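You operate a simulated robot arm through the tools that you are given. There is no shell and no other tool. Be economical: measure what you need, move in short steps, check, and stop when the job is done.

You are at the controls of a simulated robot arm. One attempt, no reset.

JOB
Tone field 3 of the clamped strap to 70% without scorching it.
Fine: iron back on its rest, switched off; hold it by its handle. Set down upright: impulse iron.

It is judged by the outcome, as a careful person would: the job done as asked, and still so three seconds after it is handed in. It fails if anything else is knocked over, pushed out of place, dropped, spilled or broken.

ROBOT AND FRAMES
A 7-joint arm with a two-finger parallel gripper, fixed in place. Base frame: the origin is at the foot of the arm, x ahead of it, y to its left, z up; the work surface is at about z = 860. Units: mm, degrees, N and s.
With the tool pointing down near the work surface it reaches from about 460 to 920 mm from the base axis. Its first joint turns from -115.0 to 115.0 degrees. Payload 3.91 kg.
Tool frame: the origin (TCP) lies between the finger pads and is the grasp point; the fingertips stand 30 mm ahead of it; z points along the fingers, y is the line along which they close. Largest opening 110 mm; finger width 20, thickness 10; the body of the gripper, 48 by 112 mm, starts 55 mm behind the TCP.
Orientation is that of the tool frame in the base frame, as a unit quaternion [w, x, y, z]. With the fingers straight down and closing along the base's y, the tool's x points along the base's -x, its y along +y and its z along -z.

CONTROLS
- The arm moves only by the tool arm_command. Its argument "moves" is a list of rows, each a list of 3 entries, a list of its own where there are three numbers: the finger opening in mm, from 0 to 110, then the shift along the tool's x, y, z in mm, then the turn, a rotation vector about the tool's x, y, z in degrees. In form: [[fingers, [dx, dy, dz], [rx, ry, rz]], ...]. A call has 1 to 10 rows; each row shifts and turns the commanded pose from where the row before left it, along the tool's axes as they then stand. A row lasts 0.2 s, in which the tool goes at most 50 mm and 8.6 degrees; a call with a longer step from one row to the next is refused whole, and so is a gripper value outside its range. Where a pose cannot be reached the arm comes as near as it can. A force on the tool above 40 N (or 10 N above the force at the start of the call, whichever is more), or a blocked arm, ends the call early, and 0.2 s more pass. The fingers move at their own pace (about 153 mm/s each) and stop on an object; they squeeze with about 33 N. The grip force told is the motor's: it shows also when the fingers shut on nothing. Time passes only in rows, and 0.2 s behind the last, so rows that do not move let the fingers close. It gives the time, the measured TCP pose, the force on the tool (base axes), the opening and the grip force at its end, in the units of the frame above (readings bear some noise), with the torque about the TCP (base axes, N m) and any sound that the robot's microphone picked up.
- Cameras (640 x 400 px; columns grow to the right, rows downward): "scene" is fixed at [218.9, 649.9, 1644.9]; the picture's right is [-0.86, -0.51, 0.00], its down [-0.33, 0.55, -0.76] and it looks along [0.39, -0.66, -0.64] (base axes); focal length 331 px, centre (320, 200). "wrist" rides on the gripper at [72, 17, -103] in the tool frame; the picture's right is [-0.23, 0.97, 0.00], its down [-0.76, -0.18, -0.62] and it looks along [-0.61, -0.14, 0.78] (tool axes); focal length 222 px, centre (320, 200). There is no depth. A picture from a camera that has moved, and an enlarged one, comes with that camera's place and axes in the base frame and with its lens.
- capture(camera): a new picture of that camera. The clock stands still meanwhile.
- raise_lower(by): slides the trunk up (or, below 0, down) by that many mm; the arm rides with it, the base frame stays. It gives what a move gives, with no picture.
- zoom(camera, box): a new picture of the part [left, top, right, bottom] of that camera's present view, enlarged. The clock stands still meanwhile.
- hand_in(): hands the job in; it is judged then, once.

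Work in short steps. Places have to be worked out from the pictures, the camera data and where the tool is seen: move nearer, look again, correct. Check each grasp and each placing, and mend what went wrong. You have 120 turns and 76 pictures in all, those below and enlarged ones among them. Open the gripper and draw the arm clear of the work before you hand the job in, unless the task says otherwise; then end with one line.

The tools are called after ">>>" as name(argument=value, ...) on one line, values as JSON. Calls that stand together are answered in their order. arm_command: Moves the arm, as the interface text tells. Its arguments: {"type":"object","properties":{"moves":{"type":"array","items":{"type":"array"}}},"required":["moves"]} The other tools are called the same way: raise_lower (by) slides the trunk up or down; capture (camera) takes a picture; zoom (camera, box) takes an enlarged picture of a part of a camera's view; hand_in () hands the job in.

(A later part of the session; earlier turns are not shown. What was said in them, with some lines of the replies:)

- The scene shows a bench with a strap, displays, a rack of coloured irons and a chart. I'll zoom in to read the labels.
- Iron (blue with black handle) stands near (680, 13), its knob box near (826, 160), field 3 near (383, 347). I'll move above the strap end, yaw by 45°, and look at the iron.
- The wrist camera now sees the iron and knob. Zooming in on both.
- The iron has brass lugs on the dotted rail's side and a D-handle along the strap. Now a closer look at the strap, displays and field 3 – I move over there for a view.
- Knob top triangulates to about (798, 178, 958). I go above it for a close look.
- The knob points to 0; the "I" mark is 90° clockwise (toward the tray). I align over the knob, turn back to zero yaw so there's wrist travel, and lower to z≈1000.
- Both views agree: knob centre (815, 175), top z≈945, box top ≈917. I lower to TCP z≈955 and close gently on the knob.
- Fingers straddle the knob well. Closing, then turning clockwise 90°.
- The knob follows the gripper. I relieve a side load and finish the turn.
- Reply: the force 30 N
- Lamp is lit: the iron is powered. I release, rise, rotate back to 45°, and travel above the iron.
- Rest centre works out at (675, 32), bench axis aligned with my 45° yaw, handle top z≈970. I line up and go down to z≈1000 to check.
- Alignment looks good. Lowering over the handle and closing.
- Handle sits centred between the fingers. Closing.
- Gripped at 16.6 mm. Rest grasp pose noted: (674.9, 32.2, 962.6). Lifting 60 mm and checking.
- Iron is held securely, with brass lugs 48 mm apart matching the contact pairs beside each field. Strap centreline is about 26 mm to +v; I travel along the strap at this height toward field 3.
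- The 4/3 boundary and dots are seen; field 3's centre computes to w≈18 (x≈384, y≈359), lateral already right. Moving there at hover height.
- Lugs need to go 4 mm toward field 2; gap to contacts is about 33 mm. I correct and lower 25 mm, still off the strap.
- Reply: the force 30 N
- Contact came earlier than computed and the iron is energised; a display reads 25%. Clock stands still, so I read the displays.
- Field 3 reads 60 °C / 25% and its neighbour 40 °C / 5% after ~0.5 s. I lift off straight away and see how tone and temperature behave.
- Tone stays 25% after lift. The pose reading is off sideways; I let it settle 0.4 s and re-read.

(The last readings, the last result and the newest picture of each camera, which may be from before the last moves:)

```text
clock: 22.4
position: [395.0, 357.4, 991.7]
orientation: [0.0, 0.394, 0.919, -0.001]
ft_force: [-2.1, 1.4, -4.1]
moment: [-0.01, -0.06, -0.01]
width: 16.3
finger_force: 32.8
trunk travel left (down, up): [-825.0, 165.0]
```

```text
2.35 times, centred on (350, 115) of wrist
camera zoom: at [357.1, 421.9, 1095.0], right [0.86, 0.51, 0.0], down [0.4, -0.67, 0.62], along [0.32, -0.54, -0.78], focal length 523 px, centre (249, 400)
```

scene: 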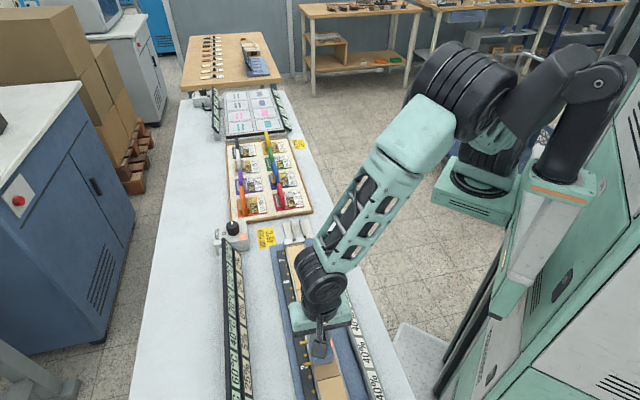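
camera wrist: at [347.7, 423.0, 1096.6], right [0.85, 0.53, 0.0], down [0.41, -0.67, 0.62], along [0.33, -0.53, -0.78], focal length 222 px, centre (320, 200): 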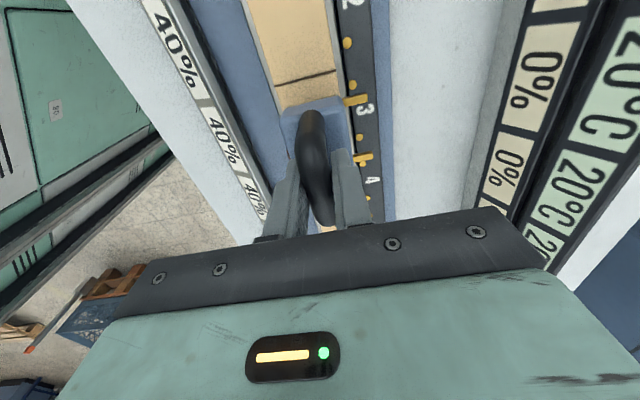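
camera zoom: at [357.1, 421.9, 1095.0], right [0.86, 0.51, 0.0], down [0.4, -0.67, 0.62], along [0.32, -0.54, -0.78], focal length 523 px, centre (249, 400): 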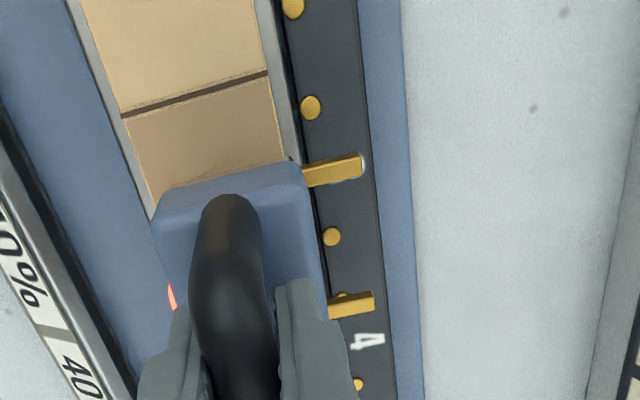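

>>> zoom(camera="scene", box=[200, 280, 300, 400])

```text
3.33 times, centred on (250, 340) of scene
camera zoom: at [218.9, 649.9, 1644.9], right [-0.86, -0.51, 0.0], down [-0.33, 0.55, -0.76], along [0.39, -0.66, -0.64], focal length 1102 px, centre (553, -267)
```

zoom: 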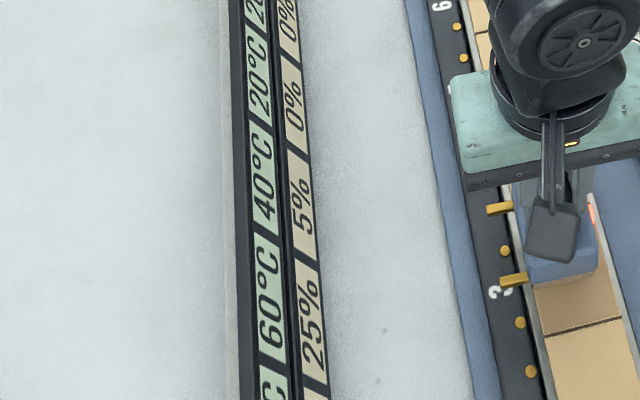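

Tone and temperature hold at 60 °C/25%, so one touch acts as a discrete pulse. I re-centre, wait 2 s, and watch cooling.

>>> arm_command(moves=[[0, [0, 0, -10], [0, 0, 0]], [0, [13.1, -3.5, 0], [0, 0, -1.4]], [0, [0, 0, 0], [0, 0, 0]], [0, [0, 0, 0], [0, 0, 0]], [0, [0, 0, 0], [0, 0, 0]], [0, [0, 0, 0], [0, 0, 0]], [0, [0, 0, 0], [0, 0, 0]], [0, [0, 0, 0], [0, 0, 0]], [0, [0, 0, 0], [0, 0, 0]]])

>>> zoom(camera="scene", box=[200, 280, 300, 400])

```text
clock: 24.4
position: [394.8, 359.7, 999.9]
orientation: [0.001, 0.394, 0.919, -0.002]
ft_force: [1.3, -0.7, -6.9]
moment: [0.02, 0.04, 0.01]
width: 16.5
finger_force: 33.6
trunk travel left (down, up): [-825.0, 165.0]
```

```text
3.33 times, centred on (250, 340) of scene
camera zoom: at [218.9, 649.9, 1644.9], right [-0.86, -0.51, 0.0], down [-0.33, 0.55, -0.76], along [0.39, -0.66, -0.64], focal length 1102 px, centre (553, -267)
```

zoom: 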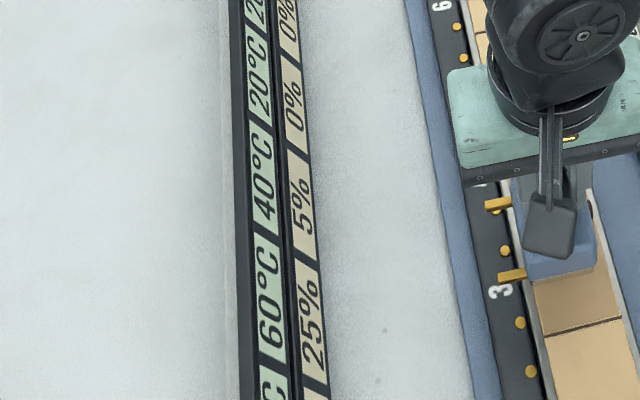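

The arm can't quite reach the corrected pose at this height (inner reach limit). Raising the trunk 80 mm should extend the arm more when I come back down.

>>> raise_lower(by=80)

>>> arm_command(moves=[[0, [0, 0, 0], [0, 0, 0]]])

>>> capture(camera="scene")

```text
clock: 25.6
position: [393.9, 359.0, 1079.8]
orientation: [0.002, 0.393, 0.92, -0.003]
ft_force: [-2.0, 1.3, -4.5]
moment: [0.02, -0.02, -0.01]
width: 16.6
finger_force: 33.3
trunk travel left (down, up): [-905.0, 85.0]
```

```text
clock: 26.0
position: [393.6, 360.4, 1078.4]
orientation: [0.001, 0.393, 0.92, -0.002]
ft_force: [-0.2, 0.3, -4.9]
moment: [-0.02, -0.06, 0.0]
width: 16.5
finger_force: 32.4
trunk travel left (down, up): [-905.0, 85.0]
```

```text
25 pictures are left
```

scene: 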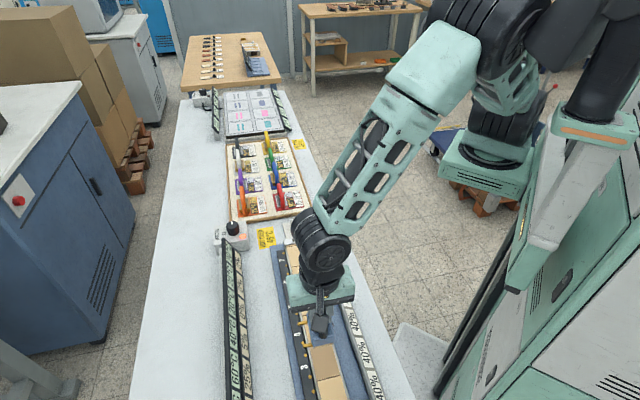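

Now lowering 70 mm to see whether the corrected pose is reached.

>>> arm_command(moves=[[0, [0, 0, 35], [0, 0, 0]], [0, [0, 0, 30], [0, 0, 0]], [0, [0, 0, 0], [0, 0, 0]]])

```text
clock: 26.8
position: [375.8, 371.8, 1022.7]
orientation: [-0.002, 0.376, 0.926, 0.005]
ft_force: [-0.8, -0.5, -6.1]
moment: [-0.01, -0.01, 0.0]
width: 16.5
finger_force: 32.6
trunk travel left (down, up): [-905.0, 85.0]
```

Reachable now; correcting the overshoot back to (383.4, 364.5), yaw 45°, z≈1003.

>>> arm_command(moves=[[0, [-5.2, 0, 10], [0, 0, 0.9]], [0, [-5.2, 0, 10], [0, 0, 0]], [0, [0, 0, 0], [0, 0, 0]], [0, [0, 0, 0], [0, 0, 0]]])

>>> zoom(camera="scene", box=[200, 280, 300, 400])

```text
clock: 27.8
position: [379.3, 361.0, 995.4]
orientation: [0.0, 0.378, 0.926, -0.001]
ft_force: [-0.6, 0.0, -5.7]
moment: [0.06, 0.01, -0.01]
width: 16.9
finger_force: 33.3
trunk travel left (down, up): [-905.0, 85.0]
```

```text
3.33 times, centred on (250, 340) of scene
camera zoom: at [218.9, 649.9, 1644.9], right [-0.86, -0.51, 0.0], down [-0.33, 0.55, -0.76], along [0.39, -0.66, -0.64], focal length 1102 px, centre (553, -267)
```

zoom: 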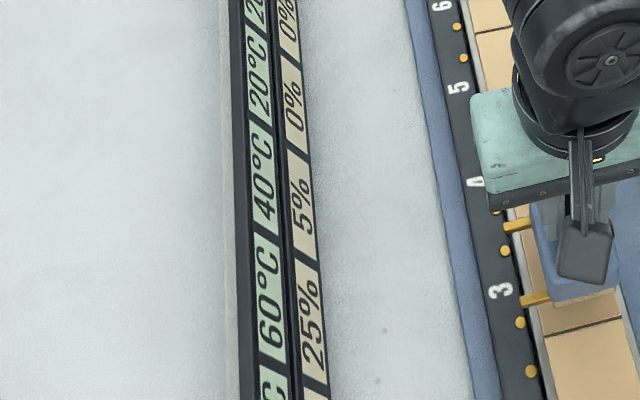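

Still 60 °C, 25%: cooling is slow. I correct the lateral offset (5 mm) and wait to learn the cooling rate before another pulse.

>>> arm_command(moves=[[0, [0, 5.4, 0], [0, 0, 0.6]], [0, [0, 0, 0], [0, 0, 0]], [0, [0, 0, 0], [0, 0, 0]], [0, [0, 0, 0], [0, 0, 0]], [0, [0, 0, 0], [0, 0, 0]], [0, [0, 0, 0], [0, 0, 0]], [0, [0, 0, 0], [0, 0, 0]], [0, [0, 0, 0], [0, 0, 0]], [0, [0, 0, 0], [0, 0, 0]], [0, [0, 0, 0], [0, 0, 0]]])

>>> arm_command(moves=[[0, [0, 0, 0], [0, 0, 0]], [0, [0, 0, 0], [0, 0, 0]], [0, [0, 0, 0], [0, 0, 0]], [0, [0, 0, 0], [0, 0, 0]], [0, [0, 0, 0], [0, 0, 0]], [0, [0, 0, 0], [0, 0, 0]], [0, [0, 0, 0], [0, 0, 0]], [0, [0, 0, 0], [0, 0, 0]], [0, [0, 0, 0], [0, 0, 0]], [0, [0, 0, 0], [0, 0, 0]]])

>>> arm_command(moves=[[0, [0, 0, 0], [0, 0, 0]], [0, [0, 0, 0], [0, 0, 0]], [0, [0, 0, 0], [0, 0, 0]], [0, [0, 0, 0], [0, 0, 0]], [0, [0, 0, 0], [0, 0, 0]], [0, [0, 0, 0], [0, 0, 0]], [0, [0, 0, 0], [0, 0, 0]], [0, [0, 0, 0], [0, 0, 0]], [0, [0, 0, 0], [0, 0, 0]], [0, [0, 0, 0], [0, 0, 0]]])

>>> arm_command(moves=[[0, [0, 0, 0], [0, 0, 0]], [0, [0, 0, 0], [0, 0, 0]], [0, [0, 0, 0], [0, 0, 0]], [0, [0, 0, 0], [0, 0, 0]], [0, [0, 0, 0], [0, 0, 0]], [0, [0, 0, 0], [0, 0, 0]], [0, [0, 0, 0], [0, 0, 0]], [0, [0, 0, 0], [0, 0, 0]], [0, [0, 0, 0], [0, 0, 0]], [0, [0, 0, 0], [0, 0, 0]]])

>>> zoom(camera="scene", box=[200, 280, 300, 400])

```text
clock: 30.0
position: [382.0, 365.2, 996.6]
orientation: [0.0, 0.384, 0.923, -0.001]
ft_force: [-0.1, -0.9, -5.0]
moment: [0.01, 0.03, 0.03]
width: 16.9
finger_force: 33.3
trunk travel left (down, up): [-905.0, 85.0]
```

```text
clock: 32.2
position: [380.8, 366.2, 996.5]
orientation: [-0.001, 0.383, 0.924, 0.0]
ft_force: [-0.7, 0.4, -5.2]
moment: [0.0, 0.0, 0.02]
width: 16.6
finger_force: 33.5
trunk travel left (down, up): [-905.0, 85.0]
```

```text
clock: 34.4
position: [382.2, 364.9, 996.3]
orientation: [0.0, 0.383, 0.924, 0.001]
ft_force: [0.1, -0.7, -5.5]
moment: [0.01, 0.01, -0.01]
width: 16.2
finger_force: 33.5
trunk travel left (down, up): [-905.0, 85.0]
```

```text
clock: 36.6
position: [382.5, 365.7, 996.7]
orientation: [0.0, 0.384, 0.923, 0.0]
ft_force: [0.4, -0.1, -4.6]
moment: [0.0, 0.03, 0.02]
width: 16.5
finger_force: 33.0
trunk travel left (down, up): [-905.0, 85.0]
```

```text
3.33 times, centred on (250, 340) of scene
camera zoom: at [218.9, 649.9, 1644.9], right [-0.86, -0.51, 0.0], down [-0.33, 0.55, -0.76], along [0.39, -0.66, -0.64], focal length 1102 px, centre (553, -267)
```

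zoom: 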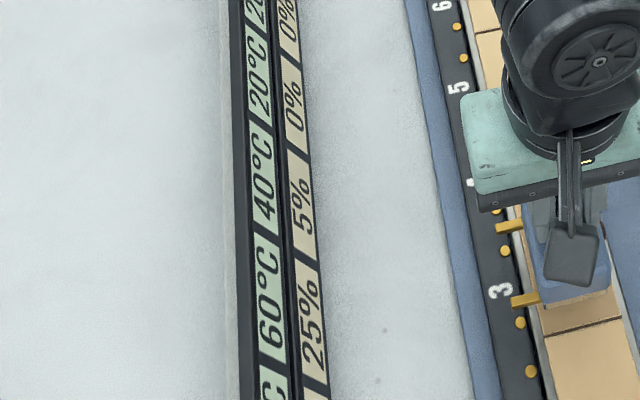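

No cooling shows even after 15 s. I check the right-hand column near field 3 for any change before deciding.

>>> zoom(camera="scene", box=[240, 300, 400, 400])

```text
4.00 times, centred on (320, 350) of scene
camera zoom: at [218.9, 649.9, 1644.9], right [-0.86, -0.51, 0.0], down [-0.33, 0.55, -0.76], along [0.39, -0.66, -0.64], focal length 1323 px, centre (320, -400)
```

zoom: 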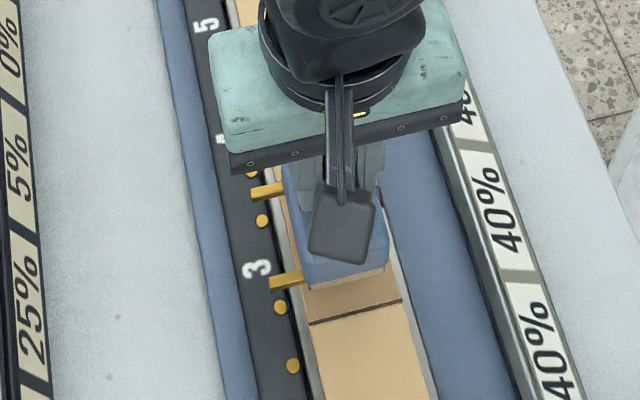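

Right column is unchanged. I make a brief dab (~0.1 s contact) to learn whether the dose is per time or per touch, lifting in the same call.

>>> arm_command(moves=[[0, [0, 0, 12], [0, 0, 0]], [0, [0, 0, 13], [0, 0, 0]], [0, [0, 0, -25], [0, 0, 0]]])

>>> zoom(camera="scene", box=[200, 280, 360, 400])

```text
clock: 37.4
position: [382.1, 364.5, 996.8]
orientation: [0.0, 0.383, 0.924, 0.0]
ft_force: [0.3, -0.7, -5.8]
moment: [-0.02, -0.01, -0.01]
width: 16.7
finger_force: 33.3
trunk travel left (down, up): [-905.0, 85.0]
```

```text
3.33 times, centred on (280, 340) of scene
camera zoom: at [218.9, 649.9, 1644.9], right [-0.86, -0.51, 0.0], down [-0.33, 0.55, -0.76], along [0.39, -0.66, -0.64], focal length 1102 px, centre (453, -267)
```

zoom: 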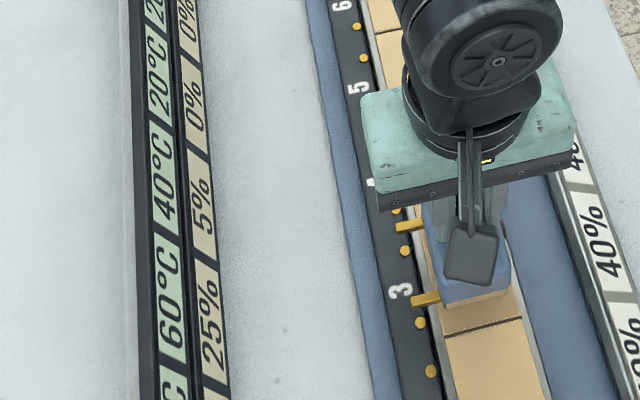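

No change – the dab was too short or light. I repeat with one 0.2 s hold row.

>>> arm_command(moves=[[0, [0, 0, 12], [0, 0, 0]], [0, [0, 0, 14], [0, 0, 0]], [0, [0, 0, 0], [0, 0, 0]], [0, [0, 0, -26], [0, 0, 0]]])

>>> zoom(camera="scene", box=[200, 280, 360, 400])

```text
clock: 38.4
position: [381.7, 366.5, 995.9]
orientation: [0.0, 0.384, 0.923, -0.001]
ft_force: [0.4, 0.5, -5.0]
moment: [0.01, 0.02, -0.04]
width: 16.3
finger_force: 32.6
trunk travel left (down, up): [-905.0, 85.0]
```

```text
3.33 times, centred on (280, 340) of scene
camera zoom: at [218.9, 649.9, 1644.9], right [-0.86, -0.51, 0.0], down [-0.33, 0.55, -0.76], along [0.39, -0.66, -0.64], focal length 1102 px, centre (453, -267)
```

zoom: 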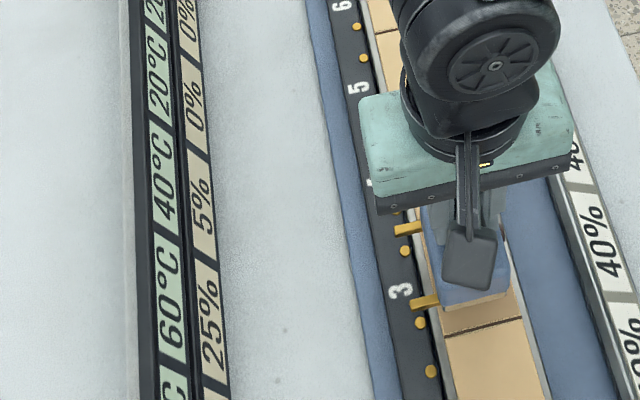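

Still no change. I go down and end the call in contact (as in the first touch), to read force and displays.

>>> arm_command(moves=[[0, [0, 0, 12], [0, 0, 0]], [0, [0, 0, 14], [0, 0, 0]], [0, [0, 0, 0], [0, 0, 0]]])

>>> zoom(camera="scene", box=[200, 280, 360, 400])

```text
clock: 39.2
position: [382.6, 365.3, 972.2]
orientation: [0.001, 0.384, 0.923, 0.0]
ft_force: [-1.6, -5.1, 12.8]
moment: [-0.16, -0.09, -0.03]
width: 16.3
finger_force: 32.7
trunk travel left (down, up): [-905.0, 85.0]
```

```text
3.33 times, centred on (280, 340) of scene
camera zoom: at [218.9, 649.9, 1644.9], right [-0.86, -0.51, 0.0], down [-0.33, 0.55, -0.76], along [0.39, -0.66, -0.64], focal length 1102 px, centre (453, -267)
```

zoom: 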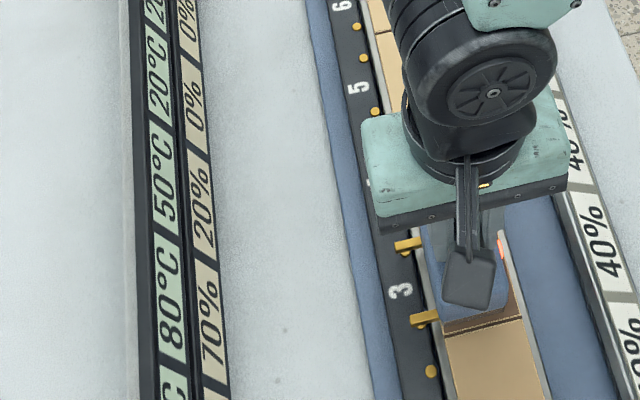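

A pulse fired: field 3 reads 70% at 80 °C – exactly the target. Lifting off immediately.

>>> arm_command(moves=[[0, [0, 0, -35], [0, 0, 0]]])

>>> zoom(camera="scene", box=[200, 280, 360, 400])

```text
clock: 39.6
position: [382.2, 367.6, 1005.0]
orientation: [0.0, 0.384, 0.924, 0.0]
ft_force: [0.2, 0.9, -5.6]
moment: [0.0, -0.01, 0.02]
width: 16.4
finger_force: 32.4
trunk travel left (down, up): [-905.0, 85.0]
```

```text
3.33 times, centred on (280, 340) of scene
camera zoom: at [218.9, 649.9, 1644.9], right [-0.86, -0.51, 0.0], down [-0.33, 0.55, -0.76], along [0.39, -0.66, -0.64], focal length 1102 px, centre (453, -267)
```

zoom: 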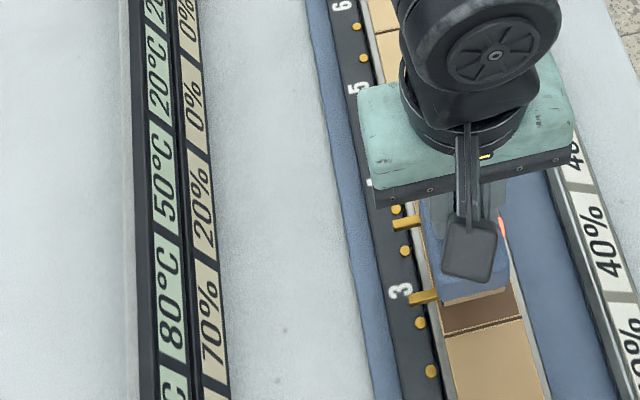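

70% holds after lifting. Now back to the rest: up 25 mm, then along the strap.

>>> arm_command(moves=[[0, [0, 0, -25], [0, 0, 0]], [0, [-20, -2.8, 0], [0, 0, 0]], [0, [-35, -2.8, 0], [0, 0, 0]], [0, [-45, -2.8, 0], [0, 0, 0]], [0, [-48, -2.8, 0], [0, 0, 0]], [0, [-48, -2.8, 0], [0, 0, 0]], [0, [-48, -2.8, 0], [0, 0, 0]], [0, [-48, -2.8, 0], [0, 0, 0]], [0, [-40, -2.8, 0], [0, 0, 0]], [0, [-35, -2.8, 0], [0, 0, 0]]])

>>> arm_command(moves=[[0, [-35, -1.3, 0], [0, 0, 0]], [0, [-25, -1.2, 0], [0, 0, 0]], [0, [-15, 0, 0], [0, 0, 0]], [0, [0, 0, 0], [0, 0, 0]]])

```text
clock: 41.8
position: [624.0, 86.6, 1028.6]
orientation: [0.0, 0.383, 0.924, -0.001]
ft_force: [0.2, 0.0, -5.8]
moment: [-0.01, 0.0, 0.01]
width: 16.5
finger_force: 33.0
trunk travel left (down, up): [-905.0, 85.0]
```

```text
clock: 42.8
position: [675.8, 32.6, 1029.8]
orientation: [0.0, 0.384, 0.923, 0.0]
ft_force: [0.1, 0.5, -5.4]
moment: [0.02, 0.04, 0.02]
width: 16.7
finger_force: 33.2
trunk travel left (down, up): [-905.0, 85.0]
```

Above the rest again. Lowering 55 mm and checking alignment with the rails.

>>> arm_command(moves=[[0, [0.3, -0.9, 25], [0, 0, 0]], [0, [0, 0, 25], [0, 0, 0]], [0, [0, 0, 0], [0, 0, 0]]])

>>> zoom(camera="wrist", box=[250, 30, 410, 200])

>>> zoom(camera="scene", box=[260, 180, 340, 260])

```text
clock: 43.6
position: [673.0, 32.3, 980.1]
orientation: [0.0, 0.383, 0.924, -0.001]
ft_force: [0.0, 0.2, -5.2]
moment: [0.04, 0.02, 0.02]
width: 16.7
finger_force: 33.5
trunk travel left (down, up): [-905.0, 85.0]
```

```text
2.35 times, centred on (330, 115) of wrist
camera zoom: at [633.6, 95.1, 1083.5], right [0.85, 0.53, 0.0], down [0.41, -0.67, 0.62], along [0.33, -0.53, -0.78], focal length 523 px, centre (296, 400)
```

zoom: 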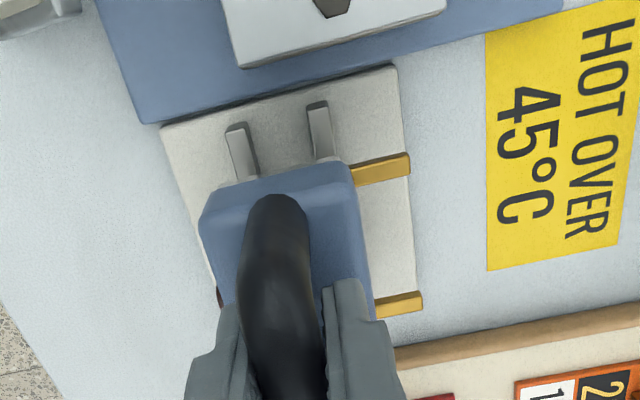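

```text
5.00 times, centred on (300, 220) of scene
camera zoom: at [218.9, 649.9, 1644.9], right [-0.86, -0.51, 0.0], down [-0.33, 0.55, -0.76], along [0.39, -0.66, -0.64], focal length 1654 px, centre (420, 100)
```

zoom: 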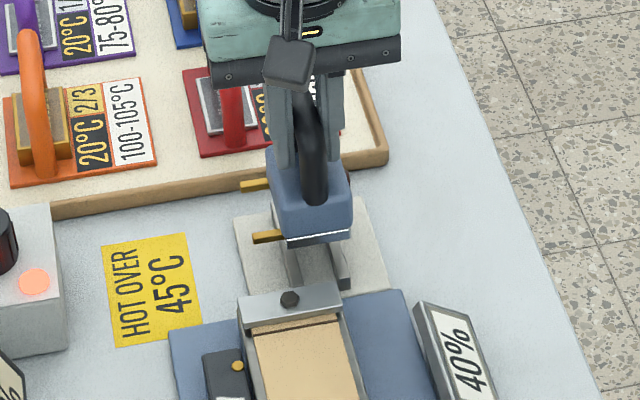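

Iron sits level and centred over the rails. Lowering the final ~17 mm gently.

>>> arm_command(moves=[[0, [0, 0.7, 8], [0, 0, 0]], [0, [0, 0, 6], [0, 0, 0]], [0, [0, 0, 3], [0, 0, 0]], [0, [0, 0, 0], [0, 0, 0]]])

```text
clock: 44.6
position: [672.7, 32.9, 963.7]
orientation: [-0.001, 0.384, 0.923, 0.0]
ft_force: [1.1, 0.0, -5.2]
moment: [0.01, 0.02, -0.03]
width: 16.6
finger_force: 33.0
trunk travel left (down, up): [-905.0, 85.0]
```

Still carrying the weight; continue down in 1.5 mm steps.

>>> arm_command(moves=[[0, [-0.5, 0.8, 1.5], [0, 0, 0]], [0, [0, 0, 1], [0, 0, 0]], [0, [0, 0, 0], [0, 0, 0]]])

```text
clock: 45.4
position: [675.0, 32.3, 961.1]
orientation: [0.001, 0.383, 0.924, 0.001]
ft_force: [0.9, -0.8, -4.2]
moment: [0.02, -0.03, 0.01]
width: 16.5
finger_force: 33.2
trunk travel left (down, up): [-905.0, 85.0]
```

>>> arm_command(moves=[[0, [0, 0, 1.5], [0, 0, 0]], [0, [0, 0, 0], [0, 0, 0]]])

>>> zoom(camera="scene", box=[260, 180, 340, 260])

```text
clock: 46.0
position: [675.1, 32.1, 960.5]
orientation: [-0.001, 0.384, 0.924, 0.0]
ft_force: [1.0, 0.5, -5.1]
moment: [0.02, 0.0, -0.02]
width: 16.6
finger_force: 33.2
trunk travel left (down, up): [-905.0, 85.0]
```

```text
5.00 times, centred on (300, 220) of scene
camera zoom: at [218.9, 649.9, 1644.9], right [-0.86, -0.51, 0.0], down [-0.33, 0.55, -0.76], along [0.39, -0.66, -0.64], focal length 1654 px, centre (420, 100)
```

zoom: 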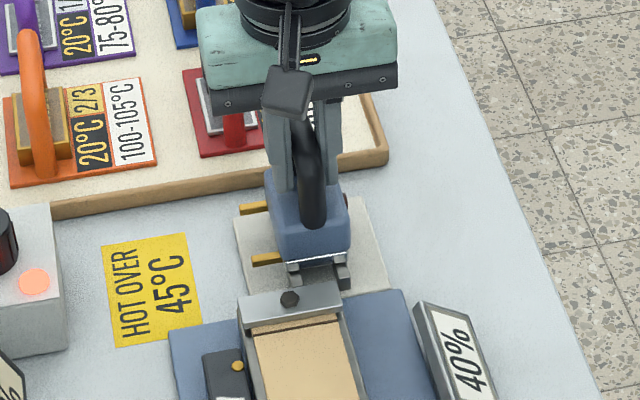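

It is nearly on the rails. A little lower until the load transfers.

>>> arm_command(moves=[[0, [0, 0, 1.5], [0, 0, 0]], [0, [0, 0, 1.5], [0, 0, 0]], [0, [0, 0, 0], [0, 0, 0]]])

```text
clock: 46.8
position: [673.9, 32.4, 959.0]
orientation: [0.0, 0.383, 0.924, 0.0]
ft_force: [-5.1, -2.7, 22.7]
moment: [0.44, 0.46, 0.04]
width: 16.6
finger_force: 33.0
trunk travel left (down, up): [-905.0, 85.0]
```

Seated. I ease off 1 mm, open to 60 mm, and rise.

>>> arm_command(moves=[[0, [0, 0, -1], [0, 0, 0]], [0, [0, 0, 0], [0, 0, 0]], [40, [0, 0, 0], [0, 0, 0]], [60, [0, 0, 0], [0, 0, 0]], [60, [0, 0, -20], [0, 0, 0]], [60, [0, 0, -30], [0, 0, 0]], [60, [0, 0, -35], [0, 0, 0]], [60, [0, 0, -40], [0, 0, 0]], [60, [0, 0, 0], [0, 0, 0]]])

>>> zoom(camera="scene", box=[260, 180, 340, 260])

```text
clock: 48.8
position: [673.6, 33.7, 1082.4]
orientation: [0.0, 0.384, 0.923, 0.0]
ft_force: [0.8, -0.4, -1.0]
moment: [0.0, 0.0, 0.0]
width: 60.1
finger_force: 0.0
trunk travel left (down, up): [-905.0, 85.0]
```

```text
5.00 times, centred on (300, 220) of scene
camera zoom: at [218.9, 649.9, 1644.9], right [-0.86, -0.51, 0.0], down [-0.33, 0.55, -0.76], along [0.39, -0.66, -0.64], focal length 1654 px, centre (420, 100)
```

zoom: 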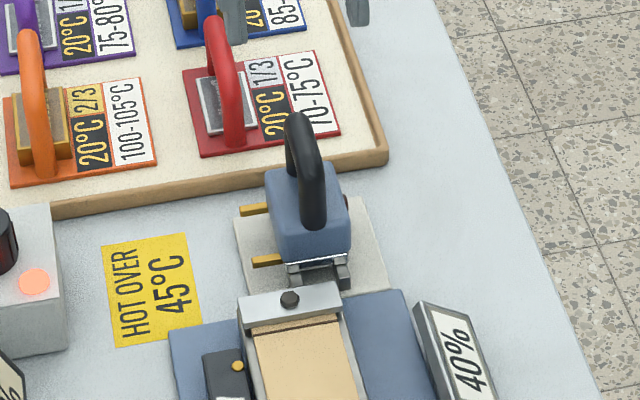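

Iron stands upright on its rest as originally. Next the knob: travel over and rotate to 90° yaw.

>>> arm_command(moves=[[64, [0, 40, 0], [0, 0, 7.5]], [64, [0, 0, 0], [0, 0, -7.5]], [64, [0, 40, 0], [0, 0, 0]], [64, [0, 40, 0], [0, 0, 0]], [64, [0, 40, 0], [0, 0, 0]], [64, [0, 39.6, 0], [0, 0, 0]], [64, [0, 0, 0], [0, 0, 7.5]], [64, [0, 0, 0], [0, 0, 7.5]], [64, [0, 0, 0], [0, 0, 7.5]], [64, [0, 0, 0], [0, 0, 7.5]]])

>>> arm_command(moves=[[64, [0, 0, 0], [0, 0, 7.5]], [64, [0, 0, 0], [0, 0, 7.5]], [64, [0, 0, 30], [0, 0, 0]], [64, [0, 0, 0], [0, 0, 0]]])

```text
clock: 51.0
position: [816.3, 174.5, 1084.0]
orientation: [0.0, 0.611, 0.792, 0.0]
ft_force: [0.1, -0.1, 0.9]
moment: [-0.02, -0.03, 0.02]
width: 64.1
finger_force: 0.0
trunk travel left (down, up): [-905.0, 85.0]
```

```text
clock: 52.0
position: [816.8, 176.0, 1052.3]
orientation: [0.0, 0.708, 0.706, 0.0]
ft_force: [-0.8, 0.6, 0.2]
moment: [-0.01, 0.0, 0.02]
width: 64.0
finger_force: 0.1
trunk travel left (down, up): [-905.0, 85.0]
```

Over the knob at yaw 90°. Lowering to z≈956, then grip.

>>> arm_command(moves=[[64, [-0.8, -1, 30], [0, 0, 0]], [64, [0, 0, 30], [0, 0, 0]], [64, [0, 0, 20], [0, 0, 0]], [64, [0, 0, 16.5], [0, 0, 0]], [64, [0, 0, 0], [0, 0, 0]], [20, [0, 0, 0], [0, 0, 0]], [20, [0, 0, 0], [0, 0, 0]]])

```text
clock: 53.6
position: [816.5, 172.6, 956.3]
orientation: [0.001, 0.708, 0.706, 0.0]
ft_force: [7.1, 0.5, -2.4]
moment: [0.23, -0.51, 0.01]
width: 35.0
finger_force: 45.2
trunk travel left (down, up): [-905.0, 85.0]
```

Gripped on the knob (35 mm). Turning counter-clockwise 90° back to 0.

>>> arm_command(moves=[[20, [0.5, 0.5, 0], [0, 0, -8.2]], [20, [0, 0, 0], [0, 0, -8.2]], [20, [0, 0, 0], [0, 0, -8.2]], [20, [0, 0, 0], [0, 0, -8.2]], [20, [0, 0, 0], [0, 0, -8.2]], [20, [0, 0, 0], [0, 0, -8.2]], [20, [0, 0, 0], [0, 0, -8.2]], [20, [0, 0, 0], [0, 0, -8.2]], [20, [0, 0, 0], [0, 0, -8.2]], [20, [0, 0, 0], [0, 0, -8.2]]])

>>> arm_command(moves=[[20, [0, 0, 0], [0, 0, -8]], [20, [0, 0, 0], [0, 0, 0]]])

>>> capture(camera="wrist")

```text
clock: 55.8
position: [816.0, 172.4, 955.4]
orientation: [-0.001, 0.07, 0.998, 0.0]
ft_force: [9.8, 3.2, -13.2]
moment: [0.17, -0.25, 0.12]
width: 35.2
finger_force: 44.8
trunk travel left (down, up): [-905.0, 85.0]
```

```text
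clock: 56.4
position: [816.0, 173.4, 956.7]
orientation: [-0.001, 0.0, 1.0, -0.001]
ft_force: [9.4, -0.8, -12.6]
moment: [0.04, -0.59, -0.01]
width: 35.0
finger_force: 45.0
trunk travel left (down, up): [-905.0, 85.0]
```

```text
13 pictures are left
camera wrist: at [743.8, 189.9, 1059.0], right [0.23, 0.97, 0.0], down [0.76, -0.18, 0.62], along [0.61, -0.14, -0.78], focal length 222 px, centre (320, 200)
```

wrist: 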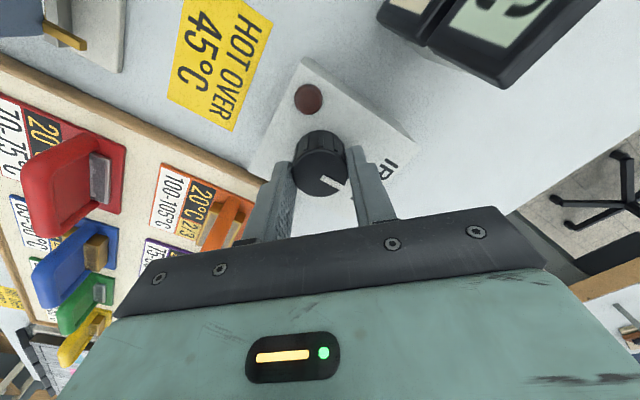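

Lamp is out, the knob is back at 0. Release and draw clear upward.

>>> arm_command(moves=[[64, [0, 0, 0], [0, 0, 0]], [64, [0, 0, 0], [0, 0, 0]], [64, [0, 0, -30], [0, 0, 0]], [64, [0, 0, -45], [0, 0, 0]], [64, [0, 0, -45], [0, 0, 0]], [64, [30, -30, -30], [0, 0, 0]], [64, [35, -35, 0], [0, 0, 0]], [64, [35, -35, 0], [0, 0, 0]], [64, [35, -35, 0], [0, 0, 0]], [64, [35, -35, 0], [0, 0, 0]]])

>>> capture(camera="scene")

>>> zoom(camera="scene", box=[200, 280, 360, 400])

>>> zoom(camera="scene", box=[200, 180, 320, 260])

```text
refused: row 6 steps farther than a row can; nothing moved
```

```text
12 pictures are left
```

scene: 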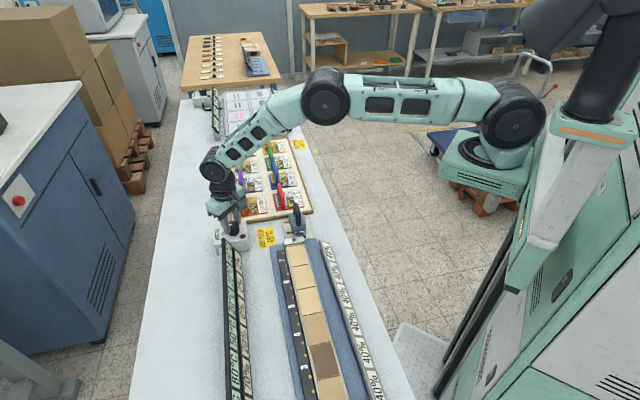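

```text
3.33 times, centred on (280, 340) of scene
camera zoom: at [218.9, 649.9, 1644.9], right [-0.86, -0.51, 0.0], down [-0.33, 0.55, -0.76], along [0.39, -0.66, -0.64], focal length 1102 px, centre (453, -267)
```

zoom: 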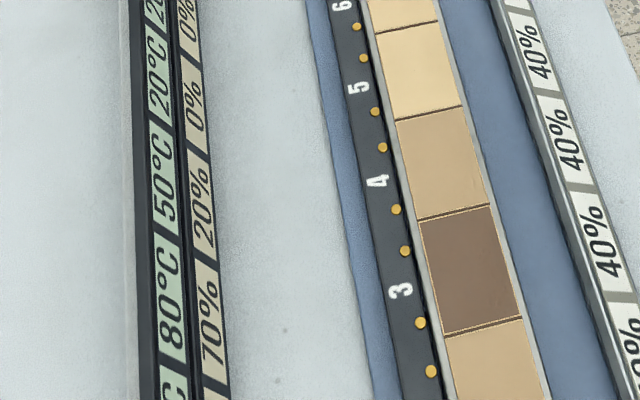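

```text
5.00 times, centred on (260, 220) of scene
camera zoom: at [218.9, 649.9, 1644.9], right [-0.86, -0.51, 0.0], down [-0.33, 0.55, -0.76], along [0.39, -0.66, -0.64], focal length 1654 px, centre (620, 100)
```

zoom: 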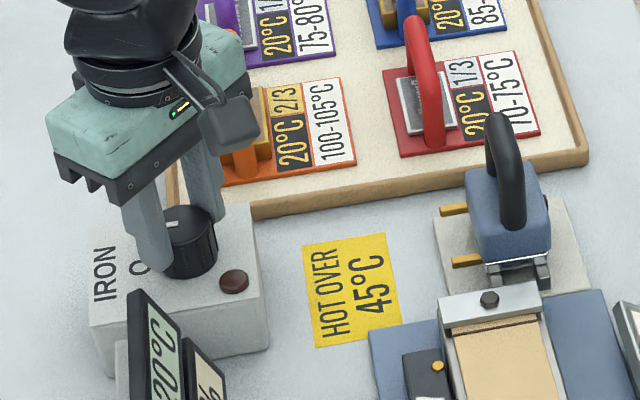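

Field 3 is evenly brown at 70%, and the iron's on its rest. That move was refused for one over-long row; I redo the release and retreat with shorter steps.

>>> arm_command(moves=[[64, [0, 0, 0], [0, 0, 0]], [64, [0, 0, 0], [0, 0, 0]], [64, [0, 0, -30], [0, 0, 0]], [64, [0, 0, -45], [0, 0, 0]], [64, [0, 0, -45], [0, 0, 0]], [64, [0, 0, -40], [0, 0, 0]], [64, [30, -30, 0], [0, 0, 0]], [64, [30, -30, 0], [0, 0, 0]], [64, [30, -30, 0], [0, 0, 0]], [64, [0, 0, 0], [0, 0, 0]]])

>>> capture(camera="scene")

>>> zoom(camera="scene", box=[200, 180, 320, 260])

```text
clock: 58.6
position: [724.5, 82.9, 1116.7]
orientation: [0.001, 0.0, 1.0, 0.0]
ft_force: [0.5, -0.7, 0.1]
moment: [0.0, -0.02, -0.01]
width: 64.1
finger_force: 0.0
trunk travel left (down, up): [-905.0, 85.0]
```

```text
9 pictures are left
```

scene: 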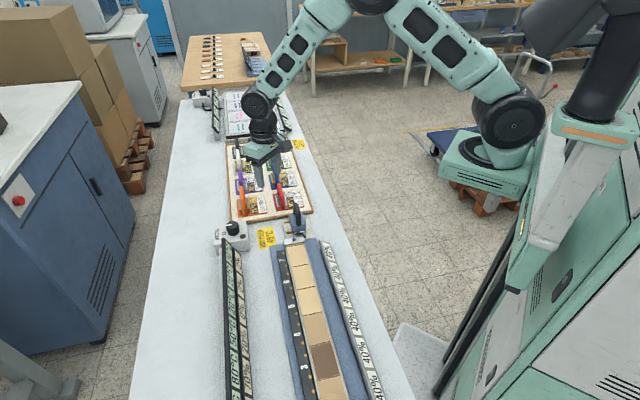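

```text
5.00 times, centred on (260, 220) of scene
camera zoom: at [218.9, 649.9, 1644.9], right [-0.86, -0.51, 0.0], down [-0.33, 0.55, -0.76], along [0.39, -0.66, -0.64], focal length 1654 px, centre (620, 100)
```

zoom: 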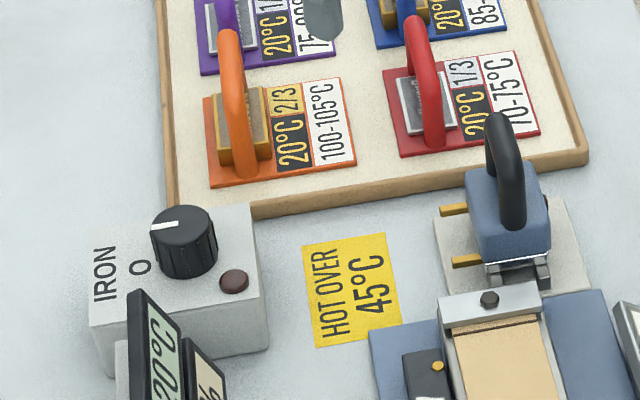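

Everything is in place: knob at 0 with lamp off, iron upright on its rest, field 3 at 70%. The gripper is open and high above the bench (lowest point ~1087), clear of the work; handing in.

>>> hand_in()

```text
The job is handed in.
```

Field 3 reads 70% and showed no scorching. The iron is upright on its rest and switched off. Heat spread to field 4, which now reads 20%; field 2 also darkened, but I did not get its reading.
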